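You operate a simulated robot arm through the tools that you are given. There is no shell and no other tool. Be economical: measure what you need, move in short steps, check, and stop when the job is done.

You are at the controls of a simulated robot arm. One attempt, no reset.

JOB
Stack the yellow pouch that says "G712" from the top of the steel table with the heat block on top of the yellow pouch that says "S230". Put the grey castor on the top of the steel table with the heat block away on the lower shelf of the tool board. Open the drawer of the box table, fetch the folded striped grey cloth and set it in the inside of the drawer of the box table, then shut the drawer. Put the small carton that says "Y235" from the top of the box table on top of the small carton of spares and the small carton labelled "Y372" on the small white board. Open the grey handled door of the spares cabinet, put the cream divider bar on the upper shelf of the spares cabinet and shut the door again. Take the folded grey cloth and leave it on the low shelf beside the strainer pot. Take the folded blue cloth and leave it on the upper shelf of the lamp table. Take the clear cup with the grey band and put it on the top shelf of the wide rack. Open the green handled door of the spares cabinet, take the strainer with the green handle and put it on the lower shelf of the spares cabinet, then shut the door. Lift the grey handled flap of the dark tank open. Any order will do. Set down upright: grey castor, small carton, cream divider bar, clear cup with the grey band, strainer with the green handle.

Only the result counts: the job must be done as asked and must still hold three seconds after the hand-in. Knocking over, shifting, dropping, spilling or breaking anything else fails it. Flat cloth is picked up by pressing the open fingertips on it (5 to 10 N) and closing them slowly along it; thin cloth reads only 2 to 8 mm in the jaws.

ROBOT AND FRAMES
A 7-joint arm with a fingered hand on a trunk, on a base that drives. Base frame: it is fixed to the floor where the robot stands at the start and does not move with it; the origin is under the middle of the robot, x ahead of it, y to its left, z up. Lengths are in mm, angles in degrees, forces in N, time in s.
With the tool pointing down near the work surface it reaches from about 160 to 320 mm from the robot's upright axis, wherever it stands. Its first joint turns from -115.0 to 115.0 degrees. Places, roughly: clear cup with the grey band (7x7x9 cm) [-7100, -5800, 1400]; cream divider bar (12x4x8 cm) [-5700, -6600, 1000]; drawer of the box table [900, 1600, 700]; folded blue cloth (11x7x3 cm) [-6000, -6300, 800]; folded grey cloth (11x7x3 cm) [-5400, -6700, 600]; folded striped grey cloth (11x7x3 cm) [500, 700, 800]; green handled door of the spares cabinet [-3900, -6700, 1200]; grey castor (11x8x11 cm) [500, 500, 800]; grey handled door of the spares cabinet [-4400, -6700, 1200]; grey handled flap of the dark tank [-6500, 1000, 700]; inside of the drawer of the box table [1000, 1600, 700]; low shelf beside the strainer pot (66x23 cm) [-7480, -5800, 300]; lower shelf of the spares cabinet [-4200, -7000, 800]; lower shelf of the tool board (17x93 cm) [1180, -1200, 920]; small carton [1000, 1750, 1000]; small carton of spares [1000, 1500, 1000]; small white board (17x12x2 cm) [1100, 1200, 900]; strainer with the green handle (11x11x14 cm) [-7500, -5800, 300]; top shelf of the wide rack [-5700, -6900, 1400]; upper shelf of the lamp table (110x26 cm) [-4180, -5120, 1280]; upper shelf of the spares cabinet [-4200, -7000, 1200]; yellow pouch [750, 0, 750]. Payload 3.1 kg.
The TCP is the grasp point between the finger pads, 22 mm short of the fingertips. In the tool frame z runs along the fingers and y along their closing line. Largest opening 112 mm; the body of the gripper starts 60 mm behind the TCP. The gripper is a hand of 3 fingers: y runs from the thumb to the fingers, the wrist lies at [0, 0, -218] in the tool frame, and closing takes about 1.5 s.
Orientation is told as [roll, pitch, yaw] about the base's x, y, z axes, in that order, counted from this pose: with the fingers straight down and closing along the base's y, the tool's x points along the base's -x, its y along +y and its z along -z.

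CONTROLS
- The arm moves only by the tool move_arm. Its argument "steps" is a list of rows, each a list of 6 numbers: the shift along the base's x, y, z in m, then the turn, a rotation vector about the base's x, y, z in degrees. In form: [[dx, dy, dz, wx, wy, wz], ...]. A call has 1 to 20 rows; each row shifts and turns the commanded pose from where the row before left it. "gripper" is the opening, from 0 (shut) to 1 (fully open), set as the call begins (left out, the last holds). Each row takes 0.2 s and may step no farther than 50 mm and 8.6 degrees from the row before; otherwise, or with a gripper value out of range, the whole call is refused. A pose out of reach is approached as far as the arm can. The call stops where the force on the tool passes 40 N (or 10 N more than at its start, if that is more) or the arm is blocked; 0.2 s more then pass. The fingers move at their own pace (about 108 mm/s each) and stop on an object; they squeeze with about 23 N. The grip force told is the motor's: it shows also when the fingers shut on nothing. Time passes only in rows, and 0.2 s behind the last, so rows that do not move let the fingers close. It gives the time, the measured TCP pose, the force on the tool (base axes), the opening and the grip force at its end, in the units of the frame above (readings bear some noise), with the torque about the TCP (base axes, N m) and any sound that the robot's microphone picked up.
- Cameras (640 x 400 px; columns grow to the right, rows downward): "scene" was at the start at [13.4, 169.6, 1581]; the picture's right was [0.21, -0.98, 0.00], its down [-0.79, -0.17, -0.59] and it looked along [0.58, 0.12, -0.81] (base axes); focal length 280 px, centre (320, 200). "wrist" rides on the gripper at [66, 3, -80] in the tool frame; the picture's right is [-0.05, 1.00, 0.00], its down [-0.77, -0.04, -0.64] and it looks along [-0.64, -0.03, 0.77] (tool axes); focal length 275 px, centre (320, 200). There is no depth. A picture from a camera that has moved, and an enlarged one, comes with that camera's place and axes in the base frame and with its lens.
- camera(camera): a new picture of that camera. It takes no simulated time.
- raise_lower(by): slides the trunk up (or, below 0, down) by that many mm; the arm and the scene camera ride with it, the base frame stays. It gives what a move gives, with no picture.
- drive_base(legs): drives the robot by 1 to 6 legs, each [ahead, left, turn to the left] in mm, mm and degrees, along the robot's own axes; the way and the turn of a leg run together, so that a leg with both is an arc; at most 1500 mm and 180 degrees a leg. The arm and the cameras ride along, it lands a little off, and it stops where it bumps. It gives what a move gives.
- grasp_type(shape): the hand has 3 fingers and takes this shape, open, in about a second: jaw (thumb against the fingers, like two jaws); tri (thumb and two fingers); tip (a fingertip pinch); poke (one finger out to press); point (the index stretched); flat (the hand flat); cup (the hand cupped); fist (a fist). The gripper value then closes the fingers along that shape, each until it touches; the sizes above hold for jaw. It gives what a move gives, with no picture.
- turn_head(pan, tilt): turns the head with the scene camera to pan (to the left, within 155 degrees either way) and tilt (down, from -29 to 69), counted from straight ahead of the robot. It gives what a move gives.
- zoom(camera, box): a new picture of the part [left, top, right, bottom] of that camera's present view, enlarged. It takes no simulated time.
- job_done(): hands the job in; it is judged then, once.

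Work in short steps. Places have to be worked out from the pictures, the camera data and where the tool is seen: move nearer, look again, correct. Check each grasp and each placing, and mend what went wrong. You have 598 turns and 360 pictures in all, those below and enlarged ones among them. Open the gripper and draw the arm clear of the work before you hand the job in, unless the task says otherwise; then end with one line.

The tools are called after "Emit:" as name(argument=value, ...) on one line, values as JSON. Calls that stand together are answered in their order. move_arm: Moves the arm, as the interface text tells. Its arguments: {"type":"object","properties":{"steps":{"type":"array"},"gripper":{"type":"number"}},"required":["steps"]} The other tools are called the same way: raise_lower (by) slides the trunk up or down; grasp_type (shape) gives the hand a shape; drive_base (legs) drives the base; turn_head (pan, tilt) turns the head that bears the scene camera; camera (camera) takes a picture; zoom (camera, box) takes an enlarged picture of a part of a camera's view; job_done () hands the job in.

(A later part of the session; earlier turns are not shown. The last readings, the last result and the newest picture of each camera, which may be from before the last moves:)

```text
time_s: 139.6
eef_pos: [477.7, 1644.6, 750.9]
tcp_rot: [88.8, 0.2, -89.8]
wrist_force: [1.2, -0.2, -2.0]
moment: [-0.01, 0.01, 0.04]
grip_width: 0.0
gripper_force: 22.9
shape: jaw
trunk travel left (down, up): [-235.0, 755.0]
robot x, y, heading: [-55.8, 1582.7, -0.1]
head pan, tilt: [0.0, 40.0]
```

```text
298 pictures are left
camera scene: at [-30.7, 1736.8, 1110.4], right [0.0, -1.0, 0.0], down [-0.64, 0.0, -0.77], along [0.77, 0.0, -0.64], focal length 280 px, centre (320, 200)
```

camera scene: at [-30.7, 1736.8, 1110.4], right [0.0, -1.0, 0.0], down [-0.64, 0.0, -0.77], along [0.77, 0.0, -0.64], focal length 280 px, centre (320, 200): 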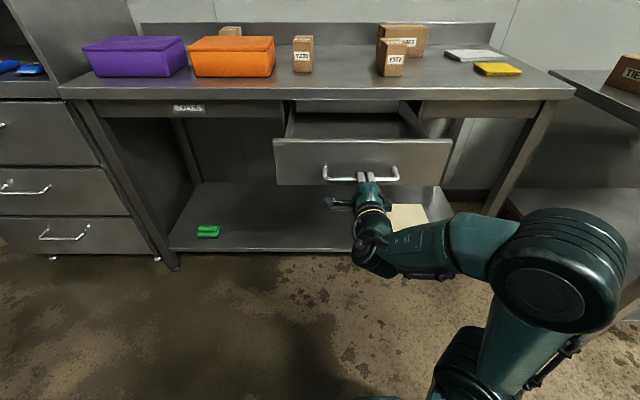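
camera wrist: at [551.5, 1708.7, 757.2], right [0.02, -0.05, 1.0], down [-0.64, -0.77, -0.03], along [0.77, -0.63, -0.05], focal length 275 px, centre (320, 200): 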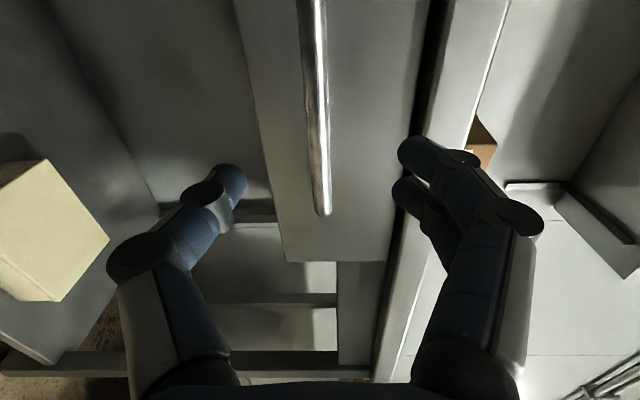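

Drawer is open by ~235 mm. Release the handle and back off.

Emit:
move_arm(steps=[[0, 0, 0, 0, 0, 0], [0, 0, 0, 0, 0, 0], [0, 0, 0, 0, 0, 0], [0, 0, 0, 0, 0, 0]], gripper=0.5)

Emit:
move_arm(steps=[[-0.03, 0, 0, 0, 0, 0], [-0.03, 0, 0, 0, 0, 0], [-0.03, 0, 0, 0, 0, 0]])

Emit:
raise_lower(by=320)

Emit:
camera(camera="scene")

```text
time_s: 140.6
eef_pos: [478.0, 1643.3, 751.5]
tcp_rot: [89.0, 0.2, -89.7]
wrist_force: [1.0, -0.4, 0.0]
moment: [-0.01, -0.01, -0.02]
grip_width: 55.7
gripper_force: 0.0
shape: jaw
trunk travel left (down, up): [-235.0, 755.0]
robot x, y, heading: [-55.9, 1581.4, 0.6]
head pan, tilt: [0.0, 40.0]
```

```text
time_s: 141.4
eef_pos: [387.5, 1644.2, 752.0]
tcp_rot: [89.0, 0.2, -89.9]
wrist_force: [0.6, 0.0, 0.9]
moment: [0.01, 0.01, -0.01]
grip_width: 55.8
gripper_force: 0.0
shape: jaw
trunk travel left (down, up): [-235.0, 755.0]
robot x, y, heading: [-57.6, 1585.7, 0.2]
head pan, tilt: [0.0, 40.0]
```

```text
time_s: 144.6
eef_pos: [387.1, 1642.8, 1070.5]
tcp_rot: [88.9, 0.2, -89.7]
wrist_force: [0.0, 0.6, -0.1]
moment: [0.01, 0.0, -0.03]
grip_width: 55.6
gripper_force: 0.0
shape: jaw
trunk travel left (down, up): [-555.0, 435.0]
robot x, y, heading: [-56.2, 1583.5, 0.2]
head pan, tilt: [0.0, 40.0]
```

```text
297 pictures are left
camera scene: at [-31.1, 1736.8, 1430.3], right [0.0, -1.0, 0.0], down [-0.64, 0.0, -0.77], along [0.77, 0.0, -0.64], focal length 280 px, centre (320, 200)
```

scene: 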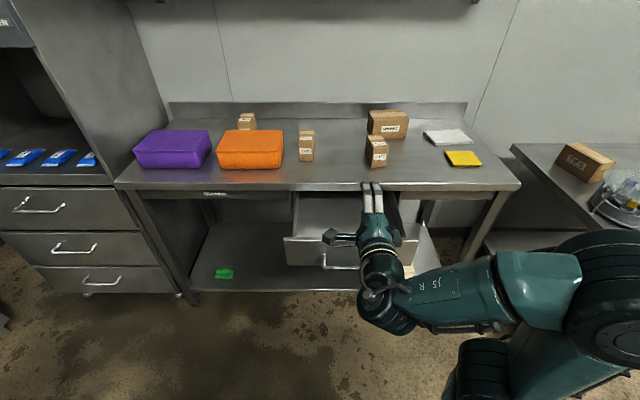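

Box tabletop is ≈ z 858; cartons located. Now restore the tool to vertical and go to the striped cloth on the steel table.

Emit:
move_arm(steps=[[0, 0, 0, -8.2, 0, 0], [0, 0, 0, -8.2, 0, 0], [0, 0, 0, -8.2, 0, 0], [0, 0, 0, -8.2, 0, 0], [0, 0, 0, -8.2, 0, 0], [0, 0, 0, -8.2, 0, 0], [0, 0, 0, -8.2, 0, 0], [0, 0, 0, -8.2, 0, 0], [0, 0, 0, -8.2, 0, 0], [0, 0, 0, -8.1, 0, 0], [0, 0, 0, -8.1, 0, 0]], gripper=1)

Emit:
move_arm(steps=[[0, 0, 0, 0, 8.2, 0], [0, 0, 0, 0, 8.2, 0], [0, 0, 0, 0, 8.2, 0], [0, 0, 0, 0, 8.2, 0], [0, 0, 0, 0, 8.2, 0], [0, 0, 0, 0, 8.2, 0], [0, 0, 0, 0, 8.2, 0], [0, 0, 0, 0, 8.2, 0], [0, 0, 0, 0, 8.2, 0], [0, 0, 0, 0, 8.1, 0], [0, 0, 0, 0, 8.1, 0]])

Emit:
drive_base(legs=[[0, -920, 0]])

Emit:
camera(camera="wrist")

Emit:
camera(camera="scene")

```text
time_s: 147.0
eef_pos: [387.8, 1642.8, 1070.6]
tcp_rot: [12.8, -89.8, -13.8]
wrist_force: [0.9, 0.0, -0.1]
moment: [0.0, -0.02, -0.01]
grip_width: 111.8
gripper_force: 0.0
shape: jaw
trunk travel left (down, up): [-555.0, 435.0]
robot x, y, heading: [-55.7, 1583.8, 0.5]
head pan, tilt: [0.0, 40.0]
```

```text
time_s: 149.4
eef_pos: [388.3, 1643.2, 1070.8]
tcp_rot: [-1.0, 0.4, -0.1]
wrist_force: [0.5, -0.1, 0.7]
moment: [0.01, 0.02, -0.01]
grip_width: 112.0
gripper_force: 0.0
shape: jaw
trunk travel left (down, up): [-555.0, 435.0]
robot x, y, heading: [-58.0, 1585.1, 0.2]
head pan, tilt: [0.0, 40.0]
```

```text
time_s: 154.2
eef_pos: [389.7, 716.6, 1069.9]
tcp_rot: [-1.0, 0.2, -0.5]
wrist_force: [-0.7, 0.2, 0.2]
moment: [0.0, 0.03, 0.03]
grip_width: 112.1
gripper_force: 0.2
shape: jaw
trunk travel left (down, up): [-555.0, 435.0]
robot x, y, heading: [-58.7, 658.7, -0.0]
head pan, tilt: [0.0, 40.0]
```

```text
296 pictures are left
camera wrist: at [322.9, 720.4, 1151.2], right [0.06, 1.0, -0.02], down [0.77, -0.03, 0.63], along [0.63, -0.05, -0.77], focal length 275 px, centre (320, 200)
```

wrist: 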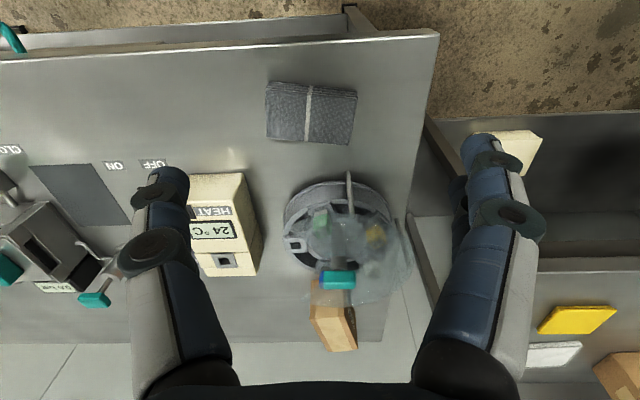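

```text
295 pictures are left
camera scene: at [-28.7, 811.4, 1430.4], right [0.0, -1.0, 0.0], down [-0.64, 0.0, -0.77], along [0.77, 0.0, -0.64], focal length 280 px, centre (320, 200)
```

scene: 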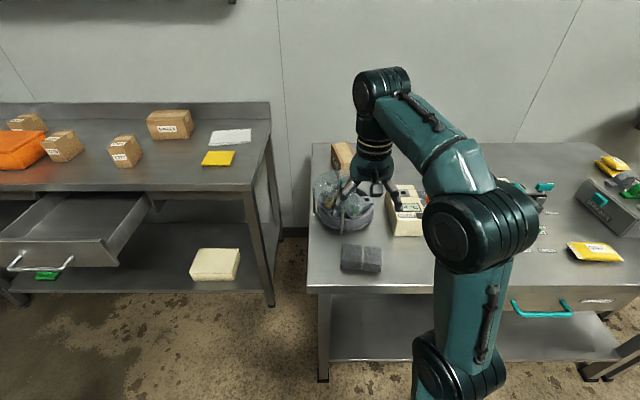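

Cloth center ≈ (455,695), long axis ~11° off y. I move above it with yaw −101° so fingers close across its 7 cm width.

Emit:
move_arm(steps=[[0.006, -0.002, 0, 0, 0, -8.42], [0.006, -0.002, 0, 0, 0, -8.42], [0.006, -0.002, 0, 0, 0, -8.42], [0.006, -0.002, 0, 0, 0, -8.42], [0.006, -0.002, 0, 0, 0, -8.42], [0.006, -0.002, 0, 0, 0, -8.42], [0.006, -0.002, 0, 0, 0, -8.42], [0.006, -0.002, 0, 0, 0, -8.42], [0.006, -0.002, 0, 0, 0, -8.42], [0.006, -0.002, 0, 0, 0, -8.42], [0.003, -0.001, -0.04, 0, 0, -8.4], [0.003, 0, -0.04, 0, 0, -8.4]])

Emit:
move_arm(steps=[[0, 0, -0.04, 0, 0, 0], [0, 0, -0.03, 0, 0, 0]])

Emit:
camera(camera="wrist")

```text
time_s: 156.8
eef_pos: [456.6, 693.4, 989.9]
tcp_rot: [-1.1, 0.2, -101.7]
wrist_force: [-0.3, 0.0, 0.3]
moment: [0.01, -0.01, 0.01]
grip_width: 112.1
gripper_force: 0.0
shape: jaw
trunk travel left (down, up): [-555.0, 435.0]
robot x, y, heading: [-55.6, 659.5, 0.4]
head pan, tilt: [0.0, 40.0]
```

```text
time_s: 157.4
eef_pos: [453.3, 693.5, 920.5]
tcp_rot: [-1.0, 0.1, -101.5]
wrist_force: [-0.2, -0.2, 0.6]
moment: [0.03, 0.03, 0.03]
grip_width: 111.9
gripper_force: 0.1
shape: jaw
trunk travel left (down, up): [-555.0, 435.0]
robot x, y, heading: [-51.2, 658.1, 0.2]
head pan, tilt: [0.0, 40.0]
```

```text
294 pictures are left
camera wrist: at [471.7, 756.3, 999.5], right [0.97, -0.25, -0.02], down [-0.18, -0.75, 0.63], along [-0.17, -0.61, -0.77], focal length 275 px, centre (320, 200)
```

wrist: 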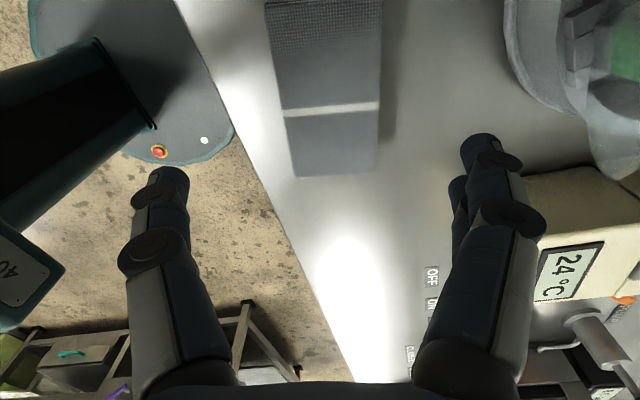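

Centered; narrow opening slightly and descend, watching force.

Emit:
move_arm(steps=[[0.005, 0, -0.04, 0, 0, 0], [0, 0, -0.035, 0, 0, 0], [0, 0, -0.012, 0, 0, 0], [0, 0, -0.004, 0, 0, 0]], gripper=0.87)

Emit:
camera(camera="wrist")

```text
time_s: 158.4
eef_pos: [460.8, 694.3, 829.1]
tcp_rot: [-1.0, 0.2, -101.6]
wrist_force: [-0.2, 0.0, 0.4]
moment: [0.0, -0.01, 0.01]
grip_width: 97.8
gripper_force: 0.1
shape: jaw
trunk travel left (down, up): [-555.0, 435.0]
robot x, y, heading: [-55.6, 658.9, -0.0]
head pan, tilt: [0.0, 40.0]
```

```text
293 pictures are left
camera wrist: at [477.2, 757.3, 909.8], right [0.97, -0.25, -0.02], down [-0.18, -0.75, 0.63], along [-0.17, -0.61, -0.77], focal length 275 px, centre (320, 200)
```

wrist: 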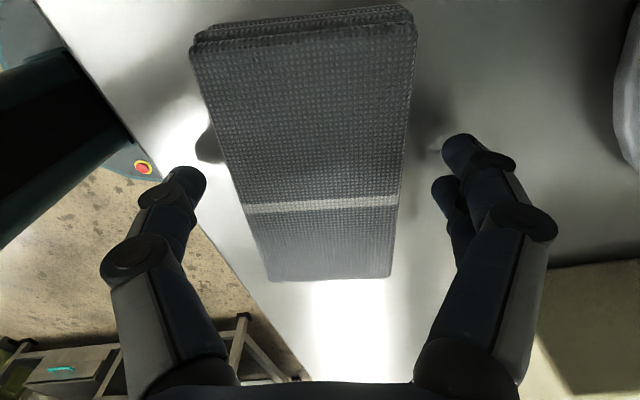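

Fingers straddle the cloth. Close and lift.

Emit:
move_arm(steps=[[0, 0, -0.002, 0, 0, 0], [0, 0, 0, 0, 0, 0], [0, 0, 0, 0, 0, 0], [0, 0, 0, 0, 0, 0], [0, 0, 0, 0, 0, 0], [0, 0, 0, 0, 0, 0], [0, 0, 0, 0, 0, 0]], gripper=0.2)

Emit:
move_arm(steps=[[0, 0, 0.02, 0, 0, 0], [0, 0, 0.03, 0, 0, 0], [0, 0, 0.04, 0, 0, 0], [0, 0, 0.04, 0, 0, 0]])

Emit:
camera(camera="wrist")

```text
time_s: 160.0
eef_pos: [459.0, 695.2, 828.2]
tcp_rot: [-1.0, 0.2, -101.5]
wrist_force: [0.7, 1.0, -0.3]
moment: [0.01, -0.04, 0.01]
grip_width: 58.8
gripper_force: 23.6
shape: jaw
trunk travel left (down, up): [-555.0, 435.0]
robot x, y, heading: [-55.3, 659.1, -0.1]
head pan, tilt: [0.0, 40.0]
```

```text
time_s: 161.0
eef_pos: [459.6, 697.0, 957.7]
tcp_rot: [-1.0, 0.2, -101.5]
wrist_force: [0.2, 1.0, 0.4]
moment: [0.0, 0.01, 0.0]
grip_width: 58.8
gripper_force: 22.9
shape: jaw
trunk travel left (down, up): [-555.0, 435.0]
robot x, y, heading: [-56.1, 659.1, -0.0]
head pan, tilt: [0.0, 40.0]
```

```text
292 pictures are left
camera wrist: at [476.1, 759.2, 1038.7], right [0.97, -0.24, -0.02], down [-0.18, -0.75, 0.63], along [-0.17, -0.61, -0.77], focal length 275 px, centre (320, 200)
```

wrist: 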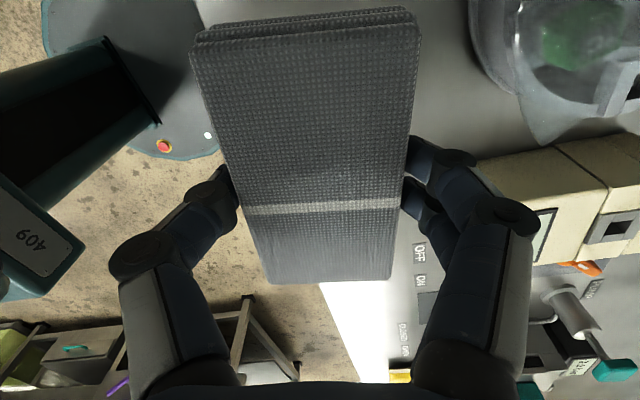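

Cloth held. Retract a bit and drive back to the drawer.

Emit:
move_arm(steps=[[-0.03, 0, 0.03, 0, 0, 0], [-0.04, 0, 0.02, 0, 0, 0], [-0.04, 0, 0, 0, 0, 0]])

Emit:
drive_base(legs=[[0, 920, 0]])

Emit:
camera(camera="scene")

```text
time_s: 161.8
eef_pos: [349.9, 696.4, 1010.2]
tcp_rot: [-1.0, 0.2, -101.4]
wrist_force: [0.5, -0.2, -0.5]
moment: [0.02, -0.02, -0.03]
grip_width: 58.8
gripper_force: 23.1
shape: jaw
trunk travel left (down, up): [-555.0, 435.0]
robot x, y, heading: [-56.3, 659.4, -0.2]
head pan, tilt: [0.0, 40.0]
```

```text
time_s: 166.6
eef_pos: [347.1, 1620.2, 1009.6]
tcp_rot: [-1.0, 0.1, -101.0]
wrist_force: [0.3, -0.4, 0.4]
moment: [-0.01, 0.0, -0.01]
grip_width: 58.9
gripper_force: 23.1
shape: jaw
trunk travel left (down, up): [-555.0, 435.0]
robot x, y, heading: [-64.6, 1576.1, 0.5]
head pan, tilt: [0.0, 40.0]
```

```text
291 pictures are left
camera scene: at [-34.7, 1732.1, 1430.3], right [0.01, -1.0, 0.0], down [-0.64, -0.01, -0.77], along [0.77, 0.01, -0.64], focal length 280 px, centre (320, 200)
```

scene: 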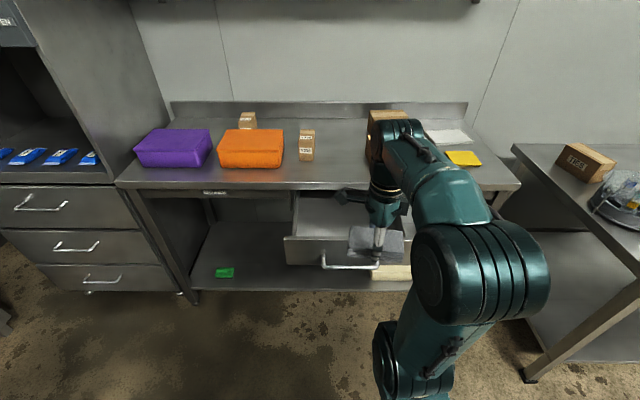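

Drive 120 ahead, extend over the drawer, and look with the wrist camera.

Emit:
drive_base(legs=[[120, 0, 0]])

Emit:
move_arm(steps=[[0.04, 0.01, 0, 0, 0, 0], [0.04, 0.01, 0, 0, 0, 0], [0.04, 0, 0, 0, 0, 0], [0.03, 0, 0, 0, 0, 0]])

Emit:
camera(camera="wrist")

Emit:
camera(camera="scene")

```text
time_s: 167.9
eef_pos: [469.3, 1621.3, 1009.1]
tcp_rot: [-1.2, 0.2, -100.8]
wrist_force: [-0.7, -0.7, -1.0]
moment: [0.05, 0.0, 0.01]
grip_width: 58.8
gripper_force: 23.0
shape: jaw
trunk travel left (down, up): [-555.0, 435.0]
robot x, y, heading: [61.0, 1579.1, 0.4]
head pan, tilt: [0.0, 40.0]
```

```text
time_s: 168.9
eef_pos: [619.1, 1643.5, 1008.0]
tcp_rot: [-1.2, 0.2, -101.0]
wrist_force: [0.3, -0.3, -1.0]
moment: [0.03, 0.0, 0.04]
grip_width: 58.7
gripper_force: 23.3
shape: jaw
trunk travel left (down, up): [-555.0, 435.0]
robot x, y, heading: [61.0, 1576.7, 0.7]
head pan, tilt: [0.0, 40.0]
```

```text
290 pictures are left
camera wrist: at [635.4, 1706.3, 1088.5], right [0.97, -0.24, -0.02], down [-0.17, -0.75, 0.63], along [-0.16, -0.61, -0.77], focal length 275 px, centre (320, 200)
```

wrist: 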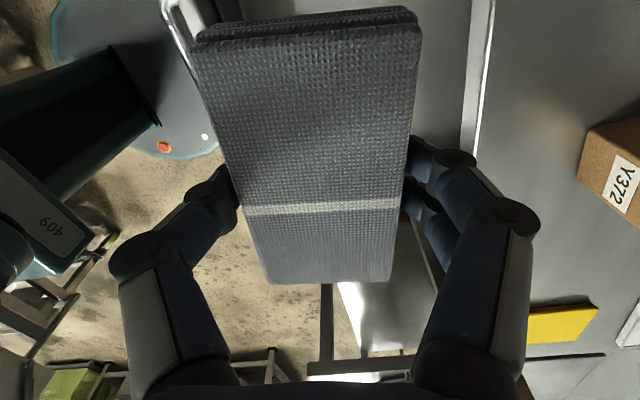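

```text
289 pictures are left
camera scene: at [87.9, 1733.0, 1430.3], right [0.01, -1.0, 0.0], down [-0.64, -0.01, -0.77], along [0.77, 0.01, -0.64], focal length 280 px, centre (320, 200)
```

scene: 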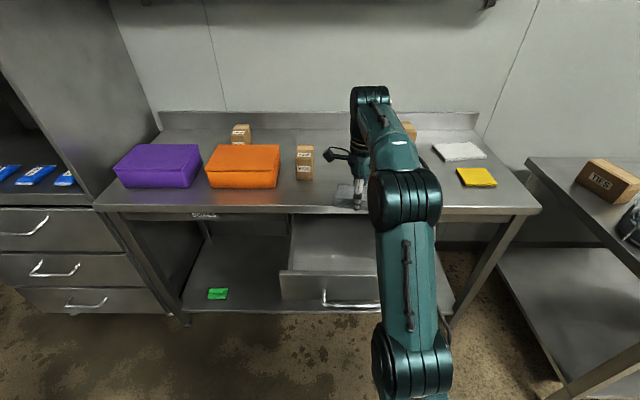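

Well centred over the drawer opening (x 510–738). Lower by trunk 200 mm, then by arm.

Emit:
raise_lower(by=-200)

Emit:
move_arm(steps=[[0, 0, -0.02, 0, 0, 0], [0, 0, -0.02, 0, 0, 0]])

Emit:
camera(camera="wrist")

Emit:
camera(camera="scene")

```text
time_s: 171.1
eef_pos: [616.6, 1643.4, 809.4]
tcp_rot: [-1.1, 0.2, -100.9]
wrist_force: [-0.5, 0.7, 0.2]
moment: [0.0, 0.01, 0.0]
grip_width: 58.7
gripper_force: 23.0
shape: jaw
trunk travel left (down, up): [-355.0, 635.0]
robot x, y, heading: [63.1, 1578.9, 0.2]
head pan, tilt: [0.0, 40.0]
```

```text
time_s: 171.7
eef_pos: [617.6, 1642.9, 767.6]
tcp_rot: [-1.0, 0.2, -100.9]
wrist_force: [-0.2, 0.5, -0.2]
moment: [0.02, -0.02, 0.0]
grip_width: 58.8
gripper_force: 23.3
shape: jaw
trunk travel left (down, up): [-355.0, 635.0]
robot x, y, heading: [60.8, 1579.9, 0.8]
head pan, tilt: [0.0, 40.0]
```

```text
288 pictures are left
camera wrist: at [634.0, 1706.1, 848.4], right [0.97, -0.24, -0.02], down [-0.17, -0.75, 0.63], along [-0.16, -0.61, -0.77], focal length 275 px, centre (320, 200)
```

wrist: 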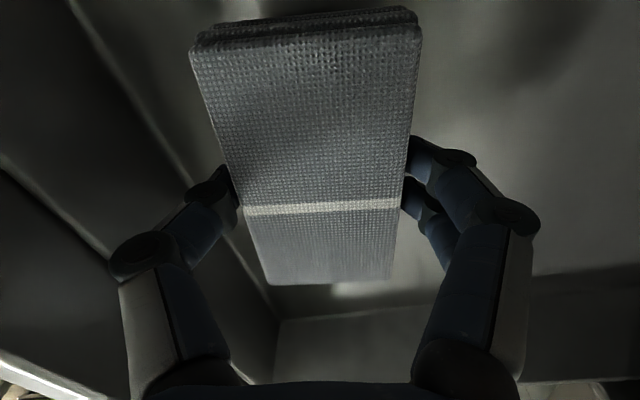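

```text
287 pictures are left
camera scene: at [86.9, 1732.8, 1230.4], right [0.01, -1.0, 0.0], down [-0.64, -0.01, -0.77], along [0.77, 0.01, -0.64], focal length 280 px, centre (320, 200)
```

scene: 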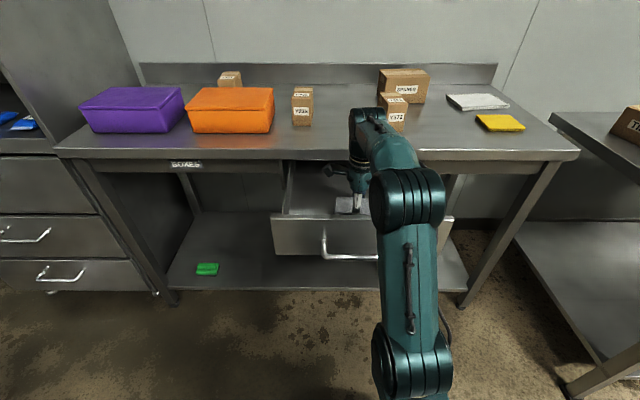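

Inside the drawer. Lower until contact.

Emit:
move_arm(steps=[[0, 0, -0.01, 0, 0, 0], [0, 0, -0.01, 0, 0, 0], [0, 0, -0.006, 0, 0, 0], [0, 0, -0.005, 0, 0, 0], [0, 0, -0.005, 0, 0, 0], [0, 0, -0.005, 0, 0, 0]])

```text
time_s: 172.8
eef_pos: [618.8, 1642.7, 742.9]
tcp_rot: [-0.1, 0.6, -100.9]
wrist_force: [-0.2, -0.5, 27.2]
moment: [-0.02, 0.08, 0.05]
grip_width: 57.6
gripper_force: 22.9
shape: jaw
trunk travel left (down, up): [-355.0, 635.0]
robot x, y, heading: [59.1, 1576.1, 0.7]
head pan, tilt: [0.0, 40.0]
stopped in row 5: the force on the tool passed its limit at 44 N (the readings are from after the stop); the commanded pose is now the measured one
```

Resting on the drawer floor (~720). Open and rise.

Emit:
move_arm(steps=[[0, 0, 0.002, 0, 0, 0], [0, 0, 0, 0, 0, 0], [0, 0, 0, 0, 0, 0], [0, 0, 0, 0, 0, 0]], gripper=0.8)

Emit:
move_arm(steps=[[0, 0, 0.03, 0, 0, 0], [0, 0, 0.04, 0, 0, 0], [0, 0, 0.04, 0, 0, 0], [0, 0, 0.04, 0, 0, 0], [0, 0, 0.04, 0, 0, 0]])

Emit:
raise_lower(by=200)

Emit:
camera(camera="wrist")

```text
time_s: 173.8
eef_pos: [618.6, 1644.9, 740.8]
tcp_rot: [-0.6, 0.3, -100.9]
wrist_force: [-0.2, 2.3, 10.6]
moment: [-0.1, -0.57, 0.13]
grip_width: 90.1
gripper_force: 0.2
shape: jaw
trunk travel left (down, up): [-355.0, 635.0]
robot x, y, heading: [60.2, 1577.7, 0.4]
head pan, tilt: [0.0, 40.0]
```

```text
time_s: 175.0
eef_pos: [588.9, 1635.0, 873.7]
tcp_rot: [-0.7, 0.3, -101.0]
wrist_force: [-0.1, -1.3, -0.6]
moment: [0.02, 0.02, -0.01]
grip_width: 89.9
gripper_force: 0.0
shape: jaw
out of reach, approached as far as the arm can: row 4, 5
trunk travel left (down, up): [-355.0, 635.0]
robot x, y, heading: [62.9, 1581.6, 0.4]
head pan, tilt: [0.0, 40.0]
```

```text
time_s: 177.1
eef_pos: [588.7, 1634.0, 1073.9]
tcp_rot: [-0.6, 0.3, -100.9]
wrist_force: [0.9, 0.2, -0.1]
moment: [-0.01, 0.01, 0.01]
grip_width: 89.9
gripper_force: 0.0
shape: jaw
trunk travel left (down, up): [-555.0, 435.0]
robot x, y, heading: [61.4, 1578.7, 0.5]
head pan, tilt: [0.0, 40.0]
```

```text
286 pictures are left
camera wrist: at [604.8, 1696.8, 1154.5], right [0.97, -0.24, -0.01], down [-0.18, -0.75, 0.63], along [-0.16, -0.61, -0.77], focal length 275 px, centre (320, 200)
```

wrist: 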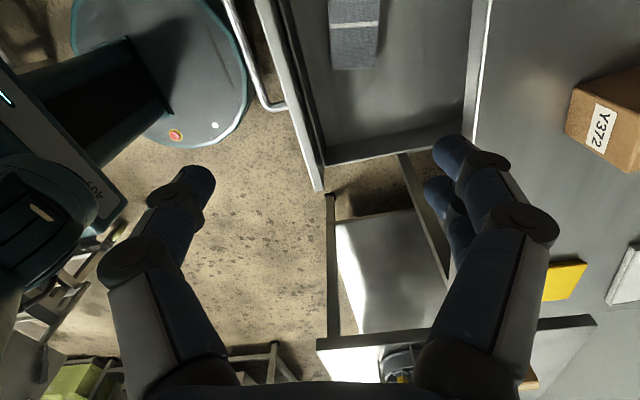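

The cloth lies in the drawer. Back up, turn the tool to point forward with closed fingers, to push the drawer shut.

Emit:
drive_base(legs=[[-210, 0, 0]])

Emit:
move_arm(steps=[[0, 0, 0, 0, 0, 5.5], [0, 0, 0, 0, 0, 5.5], [0, 0, 0, 0, -8.2, 0], [0, 0, 0, 0, -8.2, 0], [0, 0, 0, 0, -8.2, 0], [0, 0, 0, 0, -8.2, 0], [0, 0, 0, 0, -8.2, 0], [0, 0, 0, 0, -8.2, 0], [0, 0, 0, 0, -8.2, 0], [0, 0, 0, 0, -8.2, 0], [0, 0, 0, 0, -8.2, 0], [0, 0, 0, 0, -8.1, 0], [0, 0, 0, 0, -8.1, 0]], gripper=0)

Emit:
camera(camera="scene")

```text
time_s: 178.8
eef_pos: [380.9, 1631.3, 1074.1]
tcp_rot: [-0.6, 0.3, -101.1]
wrist_force: [-0.7, -0.3, 0.1]
moment: [0.0, -0.01, 0.01]
grip_width: 89.8
gripper_force: 0.0
shape: jaw
trunk travel left (down, up): [-555.0, 435.0]
robot x, y, heading: [-149.1, 1577.0, 0.4]
head pan, tilt: [0.0, 40.0]
```

```text
time_s: 181.6
eef_pos: [381.9, 1631.8, 1074.3]
tcp_rot: [89.4, -0.1, -89.7]
wrist_force: [-0.2, 0.0, 0.2]
moment: [0.0, -0.02, 0.02]
grip_width: 0.0
gripper_force: 23.4
shape: jaw
trunk travel left (down, up): [-555.0, 435.0]
robot x, y, heading: [-144.6, 1576.3, 0.3]
head pan, tilt: [0.0, 40.0]
```

```text
285 pictures are left
camera scene: at [-119.9, 1730.9, 1430.4], right [0.01, -1.0, 0.0], down [-0.64, 0.0, -0.77], along [0.77, 0.01, -0.64], focal length 280 px, centre (320, 200)
```

scene: 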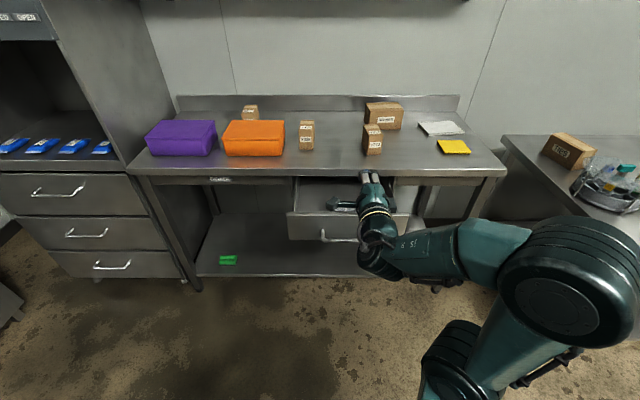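

Lower to z≈780 and drive ahead 300 to push the drawer.

Emit:
raise_lower(by=-293)

Emit:
drive_base(legs=[[120, 0, 0]])

Emit:
zoom(camera="scene", box=[240, 80, 480, 260])

```text
time_s: 184.5
eef_pos: [382.2, 1632.7, 781.5]
tcp_rot: [89.4, 0.0, -89.6]
wrist_force: [-0.4, 0.4, -0.4]
moment: [0.0, 0.01, -0.02]
grip_width: 0.0
gripper_force: 23.4
shape: jaw
trunk travel left (down, up): [-262.0, 728.0]
robot x, y, heading: [-145.0, 1576.1, 0.2]
head pan, tilt: [0.0, 40.0]
```

```text
time_s: 185.7
eef_pos: [501.3, 1631.8, 781.6]
tcp_rot: [89.5, 0.0, -89.7]
wrist_force: [-0.9, 0.5, 0.0]
moment: [0.0, 0.0, 0.03]
grip_width: 0.1
gripper_force: 23.5
shape: jaw
trunk travel left (down, up): [-262.0, 728.0]
robot x, y, heading: [-25.4, 1572.7, 0.6]
head pan, tilt: [0.0, 40.0]
```

```text
2.22 times, centred on (360, 170) of scene
camera zoom: at [-0.2, 1731.9, 1137.3], right [0.01, -1.0, 0.0], down [-0.64, 0.0, -0.77], along [0.77, 0.01, -0.64], focal length 622 px, centre (231, 267)
```

zoom: 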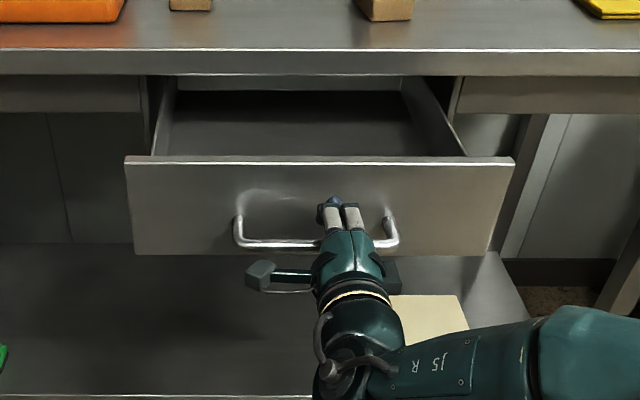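

Tips are at the panel. Push on by 200.

Emit:
drive_base(legs=[[190, 0, 0]])

Emit:
zoom(camera="scene", box=[240, 60, 480, 240])

```text
time_s: 187.3
eef_pos: [694.8, 1633.7, 781.0]
tcp_rot: [89.3, 0.0, -89.6]
wrist_force: [0.4, -0.1, -0.2]
moment: [-0.01, -0.01, 0.01]
grip_width: 0.1
gripper_force: 23.1
shape: jaw
trunk travel left (down, up): [-262.0, 728.0]
robot x, y, heading: [169.2, 1581.8, 0.2]
head pan, tilt: [0.0, 40.0]
```

```text
2.22 times, centred on (360, 150) of scene
camera zoom: at [192.6, 1733.3, 1137.3], right [0.01, -1.0, 0.0], down [-0.64, -0.01, -0.77], along [0.77, 0.01, -0.64], focal length 622 px, centre (231, 311)
```

zoom: 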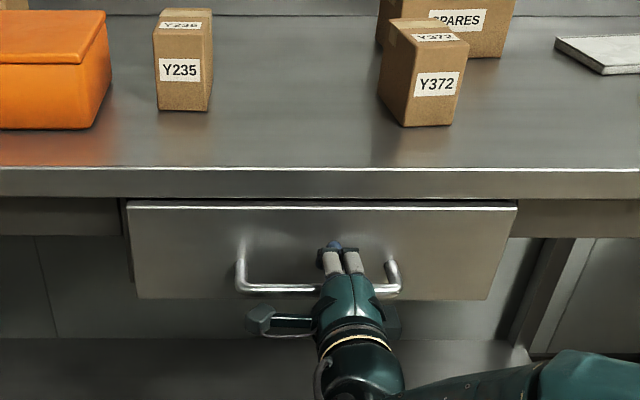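

Nearly shut. Finish with small arm pushes until force builds.

Emit:
move_arm(steps=[[0.01, 0, 0, 0, 0, 0], [0.01, 0, 0, 0, 0, 0], [0.01, 0, 0, 0, 0, 0], [0.005, 0, 0, 0, 0, 0], [0.005, 0, 0, 0, 0, 0], [0.005, 0, 0, 0, 0, 0]])

Emit:
zoom(camera="scene", box=[240, 60, 480, 240])

```text
time_s: 188.7
eef_pos: [735.2, 1635.3, 786.4]
tcp_rot: [89.9, 0.0, -89.6]
wrist_force: [-15.6, 0.3, 32.7]
moment: [0.02, 1.28, -0.02]
grip_width: 0.0
gripper_force: 22.7
shape: jaw
trunk travel left (down, up): [-262.0, 728.0]
robot x, y, heading: [166.1, 1578.6, 0.6]
head pan, tilt: [0.0, 40.0]
```

```text
2.22 times, centred on (360, 150) of scene
camera zoom: at [186.6, 1733.0, 1137.8], right [0.01, -1.0, 0.0], down [-0.64, 0.0, -0.77], along [0.77, 0.01, -0.64], focal length 622 px, centre (231, 311)
```

zoom: 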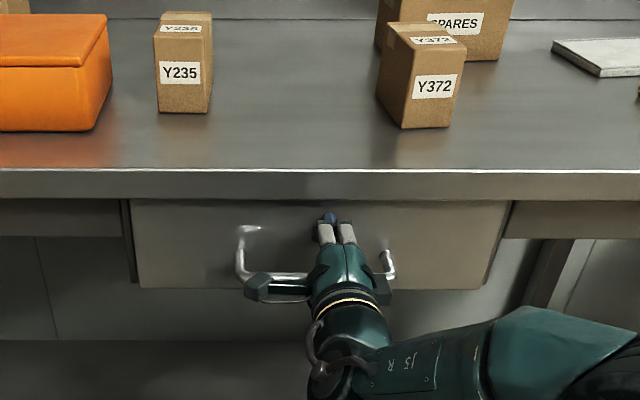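

Drawer is shut. Lift 6 mm off the handle, then pull straight back.

Emit:
move_arm(steps=[[0, 0, 0.004, 0, 0, 0], [0, 0, 0.004, 0, 0, 0], [-0.02, 0, 0.002, 0, 0, 0], [-0.03, 0, 0, 0, 0, 0], [-0.04, 0, 0, 0, 0, 0], [-0.04, 0, 0, 0, 0, 0]])

Emit:
zoom(camera="scene", box=[240, 60, 480, 240])

```text
time_s: 190.1
eef_pos: [610.2, 1632.3, 792.8]
tcp_rot: [89.2, 0.0, -89.8]
wrist_force: [-0.5, -0.2, 0.0]
moment: [0.01, -0.01, 0.02]
grip_width: 0.0
gripper_force: 23.0
shape: jaw
trunk travel left (down, up): [-262.0, 728.0]
robot x, y, heading: [165.2, 1579.2, 0.8]
head pan, tilt: [0.0, 40.0]
```

```text
2.22 times, centred on (360, 150) of scene
camera zoom: at [192.5, 1733.3, 1137.3], right [0.01, -1.0, 0.0], down [-0.64, -0.01, -0.77], along [0.77, 0.01, -0.64], focal length 622 px, centre (231, 311)
```

zoom: 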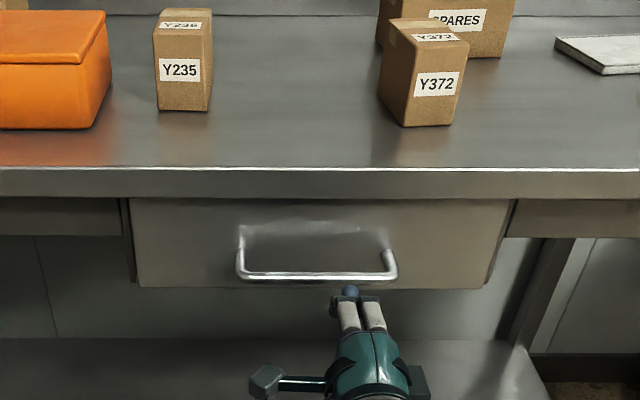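

Drawer shut. Now the cartons: raise, roll the tool back and set it at a 30° forward tilt with closing along y.

Emit:
raise_lower(by=300)

Emit:
move_arm(steps=[[0, 0, 0, -8.2, 0, 0], [0, 0, 0, -8.2, 0, 0], [0, 0, 0, -8.2, 0, 0], [0, 0, 0, -8.2, 0, 0], [0, 0, 0, -8.2, 0, 0], [0, 0, 0, -8.2, 0, 0], [0, 0, 0, -8.2, 0, 0], [0, 0, 0, -8.2, 0, 0], [0, 0, 0, -8.2, 0, 0], [0, 0, 0, -8.1, 0, 0], [0, 0, 0, -8.1, 0, 0], [0, 0, 0, 0, 8.2, 0], [0, 0, 0, 0, 8.2, 0], [0, 0, 0, 0, 8.2, 0], [0, 0, 0, 0, 8.2, 0], [0, 0, 0, 0, 8.2, 0], [0, 0, 0, 0, 8.2, 0], [0, 0, 0, 0, 8.2, 0]], gripper=1)

Emit:
camera(camera="wrist")

Emit:
camera(camera="scene")

```text
time_s: 193.1
eef_pos: [609.4, 1632.6, 1092.4]
tcp_rot: [89.3, -0.1, -89.5]
wrist_force: [0.1, 0.1, -0.2]
moment: [0.0, 0.0, -0.01]
grip_width: 0.2
gripper_force: 23.0
shape: jaw
trunk travel left (down, up): [-562.0, 428.0]
robot x, y, heading: [169.1, 1576.2, 0.3]
head pan, tilt: [0.0, 40.0]
```

```text
time_s: 196.9
eef_pos: [608.9, 1634.4, 1092.9]
tcp_rot: [-0.6, -32.1, -0.1]
wrist_force: [-0.3, 0.0, 0.0]
moment: [-0.02, 0.03, 0.0]
grip_width: 111.9
gripper_force: 0.1
shape: jaw
trunk travel left (down, up): [-562.0, 428.0]
robot x, y, heading: [170.0, 1576.7, 0.2]
head pan, tilt: [0.0, 40.0]
```

```text
280 pictures are left
camera wrist: at [510.1, 1636.3, 1124.7], right [0.04, 1.0, 0.02], down [0.32, -0.03, 0.95], along [0.95, -0.04, -0.32], focal length 275 px, centre (320, 200)
```

wrist: 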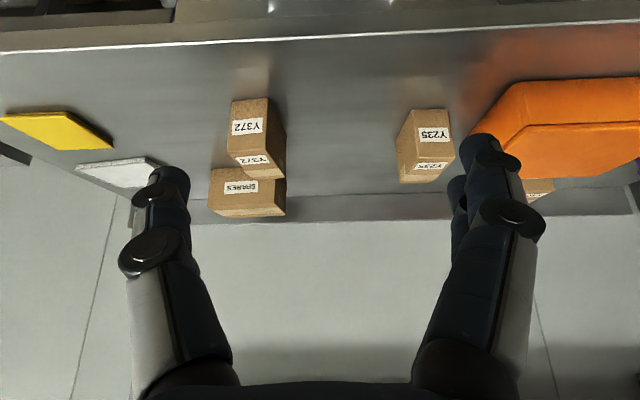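

```text
279 pictures are left
camera scene: at [193.2, 1733.8, 1437.3], right [0.01, -1.0, 0.0], down [-0.64, -0.01, -0.77], along [0.77, 0.01, -0.64], focal length 280 px, centre (320, 200)
```

scene: 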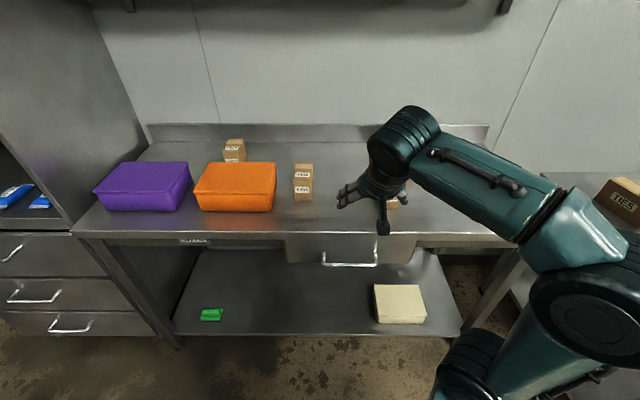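

Emit:
zoom(camera="wrist", box=[190, 80, 350, 230])

Emit:
zoom(camera="wrist", box=[360, 90, 480, 200])

```text
2.67 times, centred on (270, 155) of wrist
camera zoom: at [510.1, 1636.3, 1124.7], right [0.04, 1.0, 0.02], down [0.32, -0.03, 0.95], along [0.95, -0.04, -0.32], focal length 734 px, centre (453, 320)
```

zoom: 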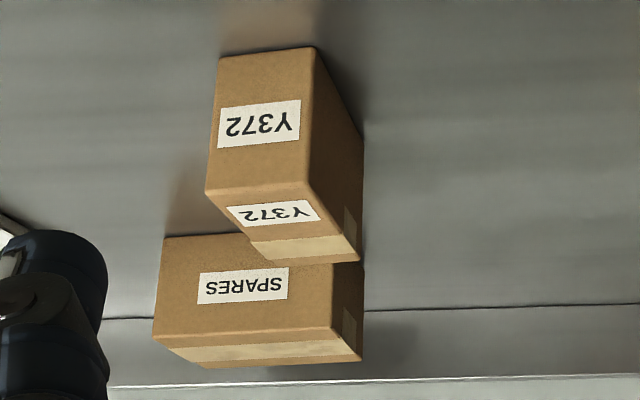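

```text
3.64 times, centred on (420, 145) of wrist
camera zoom: at [510.1, 1636.3, 1124.7], right [0.04, 1.0, 0.02], down [0.32, -0.03, 0.95], along [0.95, -0.04, -0.32], focal length 1001 px, centre (-44, 400)
```

zoom: 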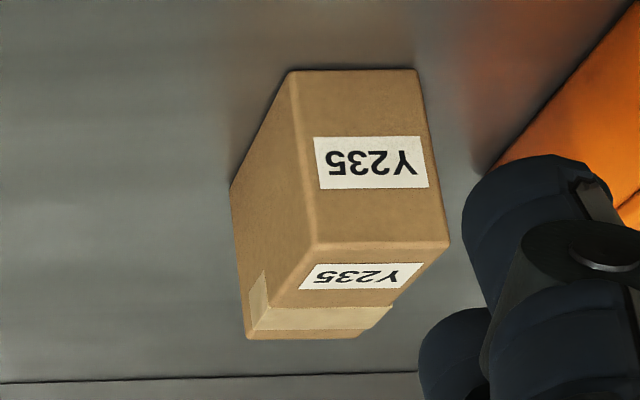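

Carton geometry found: Y372 center (878,1531) ~54×82×83, yaw ≈8°; SPARES center (1108,1445) top ≈944; Y235 center (918,1791). Drive 230 ahead and position above Y372.

Emit:
drive_base(legs=[[230, 0, 0]])

Emit:
move_arm(steps=[[0, -0.035, 0, 0, 0, 8], [0, -0.035, 0, 0, 0, 0], [0, -0.033, -0.02, 0, 0, 0], [0, 0, -0.04, 0, 0, 0]])

Emit:
camera(camera="wrist")

```text
time_s: 198.7
eef_pos: [844.4, 1635.0, 1090.6]
tcp_rot: [-0.5, -32.3, -0.1]
wrist_force: [-0.5, -0.2, 0.5]
moment: [-0.01, 0.06, 0.02]
grip_width: 111.9
gripper_force: 0.1
shape: jaw
trunk travel left (down, up): [-562.0, 428.0]
robot x, y, heading: [405.2, 1581.8, 0.5]
head pan, tilt: [0.0, 40.0]
```

```text
time_s: 199.7
eef_pos: [845.9, 1532.0, 1031.5]
tcp_rot: [-0.7, -32.3, 8.0]
wrist_force: [0.2, 0.3, 0.0]
moment: [-0.03, 0.03, -0.03]
grip_width: 111.8
gripper_force: 0.1
shape: jaw
trunk travel left (down, up): [-562.0, 428.0]
robot x, y, heading: [401.8, 1581.7, 0.5]
head pan, tilt: [0.0, 40.0]
```

```text
276 pictures are left
camera wrist: at [746.8, 1521.2, 1063.7], right [-0.09, 1.0, 0.02], down [0.31, 0.01, 0.95], along [0.94, 0.09, -0.31], focal length 275 px, centre (320, 200)
```

wrist: 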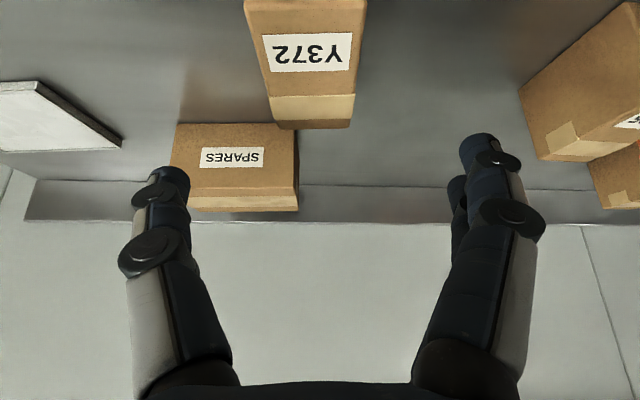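

Aligned. Descend around Y372.

Emit:
move_arm(steps=[[0.02, -0.001, -0.02, 0, 0, 0], [0.012, 0, -0.035, 0, 0, 0], [0, 0, -0.035, 0, 0, 0], [0, 0, -0.025, 0, 0, 0]])

Emit:
camera(camera="wrist")

```text
time_s: 200.7
eef_pos: [877.1, 1530.6, 918.3]
tcp_rot: [-0.6, -32.3, 8.0]
wrist_force: [0.2, 0.0, -0.4]
moment: [0.02, -0.01, 0.0]
grip_width: 112.1
gripper_force: 0.0
shape: jaw
trunk travel left (down, up): [-562.0, 428.0]
robot x, y, heading: [401.5, 1579.6, 0.4]
head pan, tilt: [0.0, 40.0]
```

```text
275 pictures are left
camera wrist: at [778.5, 1520.8, 949.7], right [-0.09, 1.0, 0.02], down [0.31, 0.01, 0.95], along [0.94, 0.09, -0.31], focal length 275 px, centre (320, 200)
```

wrist: 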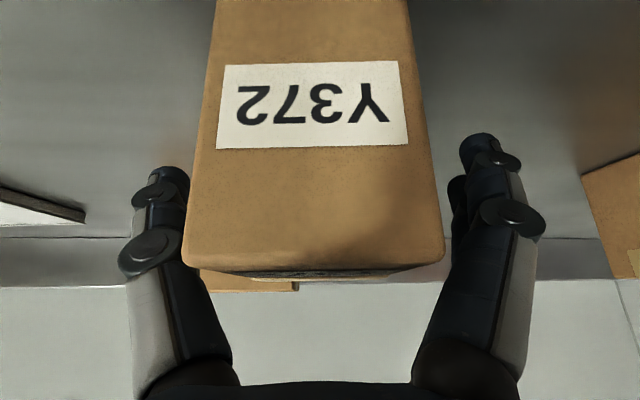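

Close and lift.

Emit:
move_arm(steps=[[0, 0, 0, 0, 0, 0], [0, 0, 0, 0, 0, 0], [0, 0, 0, 0, 0, 0], [0, 0, 0, 0, 0, 0], [0, 0, 0, 0, 0, 0], [0, 0, 0, 0, 0, 0]], gripper=0)

Emit:
move_arm(steps=[[0, 0, 0.02, 0, 0, 0], [0, 0, 0.03, 0, 0, 0], [0, 0, 0.04, 0, 0, 0], [0, 0, 0.04, 0, 0, 0]])

Emit:
camera(camera="wrist")

Emit:
camera(camera="scene")

```text
time_s: 202.1
eef_pos: [877.3, 1531.3, 917.6]
tcp_rot: [-0.6, -32.2, 7.9]
wrist_force: [0.1, 0.1, 0.5]
moment: [0.0, 0.01, -0.04]
grip_width: 49.9
gripper_force: 22.8
shape: jaw
trunk travel left (down, up): [-562.0, 428.0]
robot x, y, heading: [400.3, 1585.6, 0.5]
head pan, tilt: [0.0, 40.0]
```

```text
time_s: 203.1
eef_pos: [877.1, 1530.1, 1047.6]
tcp_rot: [-0.5, -32.1, 7.9]
wrist_force: [0.0, -0.4, -2.3]
moment: [0.02, 0.04, 0.03]
grip_width: 50.0
gripper_force: 22.5
shape: jaw
trunk travel left (down, up): [-562.0, 428.0]
robot x, y, heading: [400.9, 1579.9, 0.5]
head pan, tilt: [0.0, 40.0]
```

```text
274 pictures are left
camera wrist: at [777.8, 1520.1, 1079.9], right [-0.09, 1.0, 0.02], down [0.31, 0.01, 0.95], along [0.94, 0.09, -0.31], focal length 275 px, centre (320, 200)
```

wrist: 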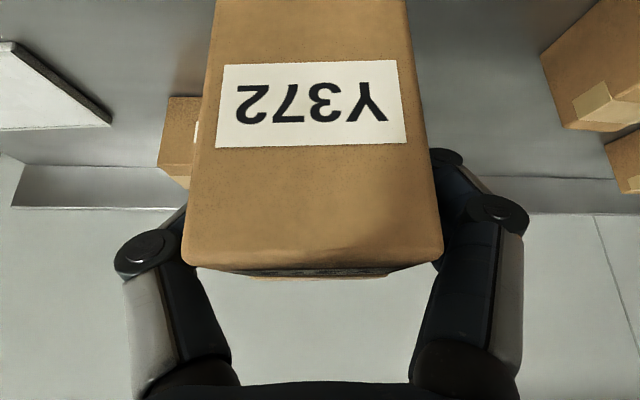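

```text
273 pictures are left
camera scene: at [428.0, 1735.2, 1437.3], right [0.01, -1.0, 0.0], down [-0.64, 0.0, -0.77], along [0.77, 0.01, -0.64], focal length 280 px, centre (320, 200)
```

scene: 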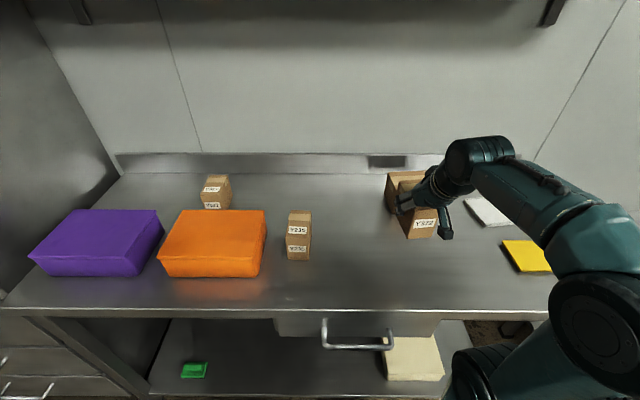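

Held level. Drive right 340 toward the white board and look.

Emit:
drive_base(legs=[[0, -340, 0]])

Emit:
camera(camera="wrist")

Emit:
camera(camera="scene")

```text
time_s: 205.3
eef_pos: [879.0, 1192.3, 1046.6]
tcp_rot: [-0.6, -32.2, 7.9]
wrist_force: [-0.2, 0.5, -3.2]
moment: [0.02, 0.01, 0.02]
grip_width: 49.8
gripper_force: 23.2
shape: jaw
trunk travel left (down, up): [-562.0, 428.0]
robot x, y, heading: [403.3, 1244.6, 0.5]
head pan, tilt: [0.0, 40.0]
```

```text
272 pictures are left
camera wrist: at [780.6, 1182.8, 1079.4], right [-0.09, 1.0, 0.02], down [0.31, 0.01, 0.95], along [0.94, 0.09, -0.31], focal length 275 px, centre (320, 200)
```

wrist: 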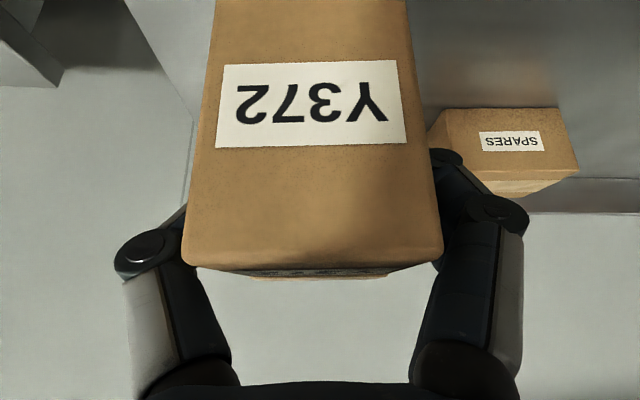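

```text
271 pictures are left
camera scene: at [430.7, 1397.5, 1437.5], right [0.01, -1.0, 0.0], down [-0.64, 0.0, -0.77], along [0.77, 0.01, -0.64], focal length 280 px, centre (320, 200)
```

scene: 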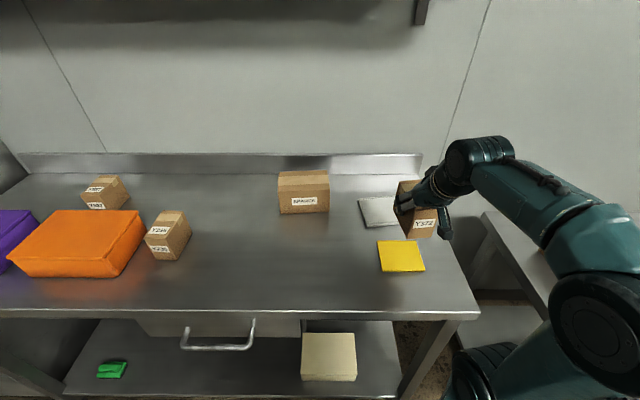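

Board center ≈ (1061,1192), rotated ~10° like the carton. Extend over it and lower.

Emit:
move_arm(steps=[[0.04, 0, 0, 0, 0, 0], [0.04, 0, 0, 0, 0, 0], [0.04, 0, 0, 0, 0, 0], [0.04, 0, -0.01, 0, 0, 0], [0.025, 0, -0.03, 0, 0, 0], [0, 0, -0.03, 0, 0, 0]])

Emit:
zoom(camera="scene", box=[300, 130, 500, 290])

Emit:
camera(camera="wrist")

```text
time_s: 206.7
eef_pos: [1065.9, 1195.1, 978.9]
tcp_rot: [-0.5, -32.2, 7.9]
wrist_force: [0.9, -0.5, -3.4]
moment: [0.02, 0.02, 0.02]
grip_width: 49.7
gripper_force: 23.5
shape: jaw
trunk travel left (down, up): [-562.0, 428.0]
robot x, y, heading: [406.8, 1245.8, 0.5]
head pan, tilt: [0.0, 40.0]
```

```text
2.50 times, centred on (400, 210) of scene
camera zoom: at [430.8, 1398.4, 1437.4], right [0.01, -1.0, 0.0], down [-0.64, 0.0, -0.77], along [0.77, 0.01, -0.64], focal length 700 px, centre (120, 175)
```

zoom: 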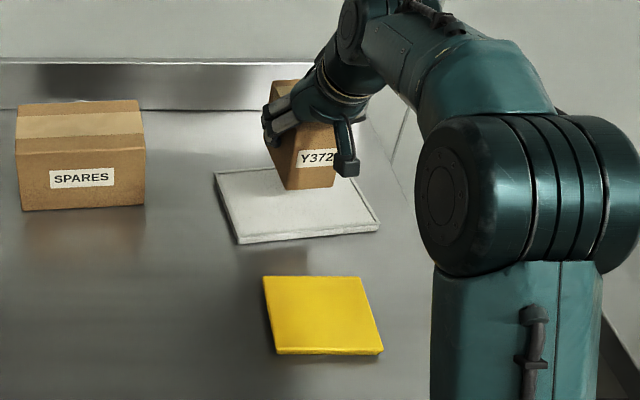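

```text
269 pictures are left
camera wrist: at [965.9, 1184.4, 1010.3], right [-0.09, 1.0, 0.02], down [0.31, 0.01, 0.95], along [0.94, 0.09, -0.31], focal length 275 px, centre (320, 200)
```

wrist: 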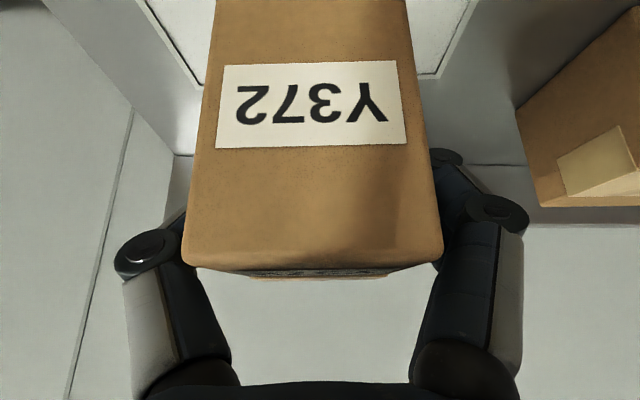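

Carton is centred over the board. Lower to contact.

Emit:
move_arm(steps=[[-0.002, 0.003, -0.025, 0, 0, 0], [0, 0, -0.01, 0, 0, 0], [0, 0, -0.003, 0, 0, 0], [0, 0, -0.003, 0, 0, 0], [0, 0, -0.003, 0, 0, 0]])

```text
time_s: 207.9
eef_pos: [1062.1, 1196.0, 933.1]
tcp_rot: [-0.7, -32.2, 8.0]
wrist_force: [-0.9, -0.4, -2.9]
moment: [0.02, 0.01, -0.01]
grip_width: 49.9
gripper_force: 23.0
shape: jaw
trunk travel left (down, up): [-562.0, 428.0]
robot x, y, heading: [398.3, 1241.9, 0.4]
head pan, tilt: [0.0, 40.0]
```

Emit:
move_arm(steps=[[0, 0, -0.003, 0, 0, 0], [0, 0, -0.003, 0, 0, 0], [0, 0, -0.003, 0, 0, 0]])

```text
time_s: 208.7
eef_pos: [1062.3, 1198.0, 927.4]
tcp_rot: [-0.7, -32.8, 8.1]
wrist_force: [4.3, -2.2, 18.1]
moment: [-0.04, -0.21, -0.02]
grip_width: 49.8
gripper_force: 23.1
shape: jaw
trunk travel left (down, up): [-562.0, 428.0]
robot x, y, heading: [406.5, 1242.6, 0.2]
head pan, tilt: [0.0, 40.0]
```

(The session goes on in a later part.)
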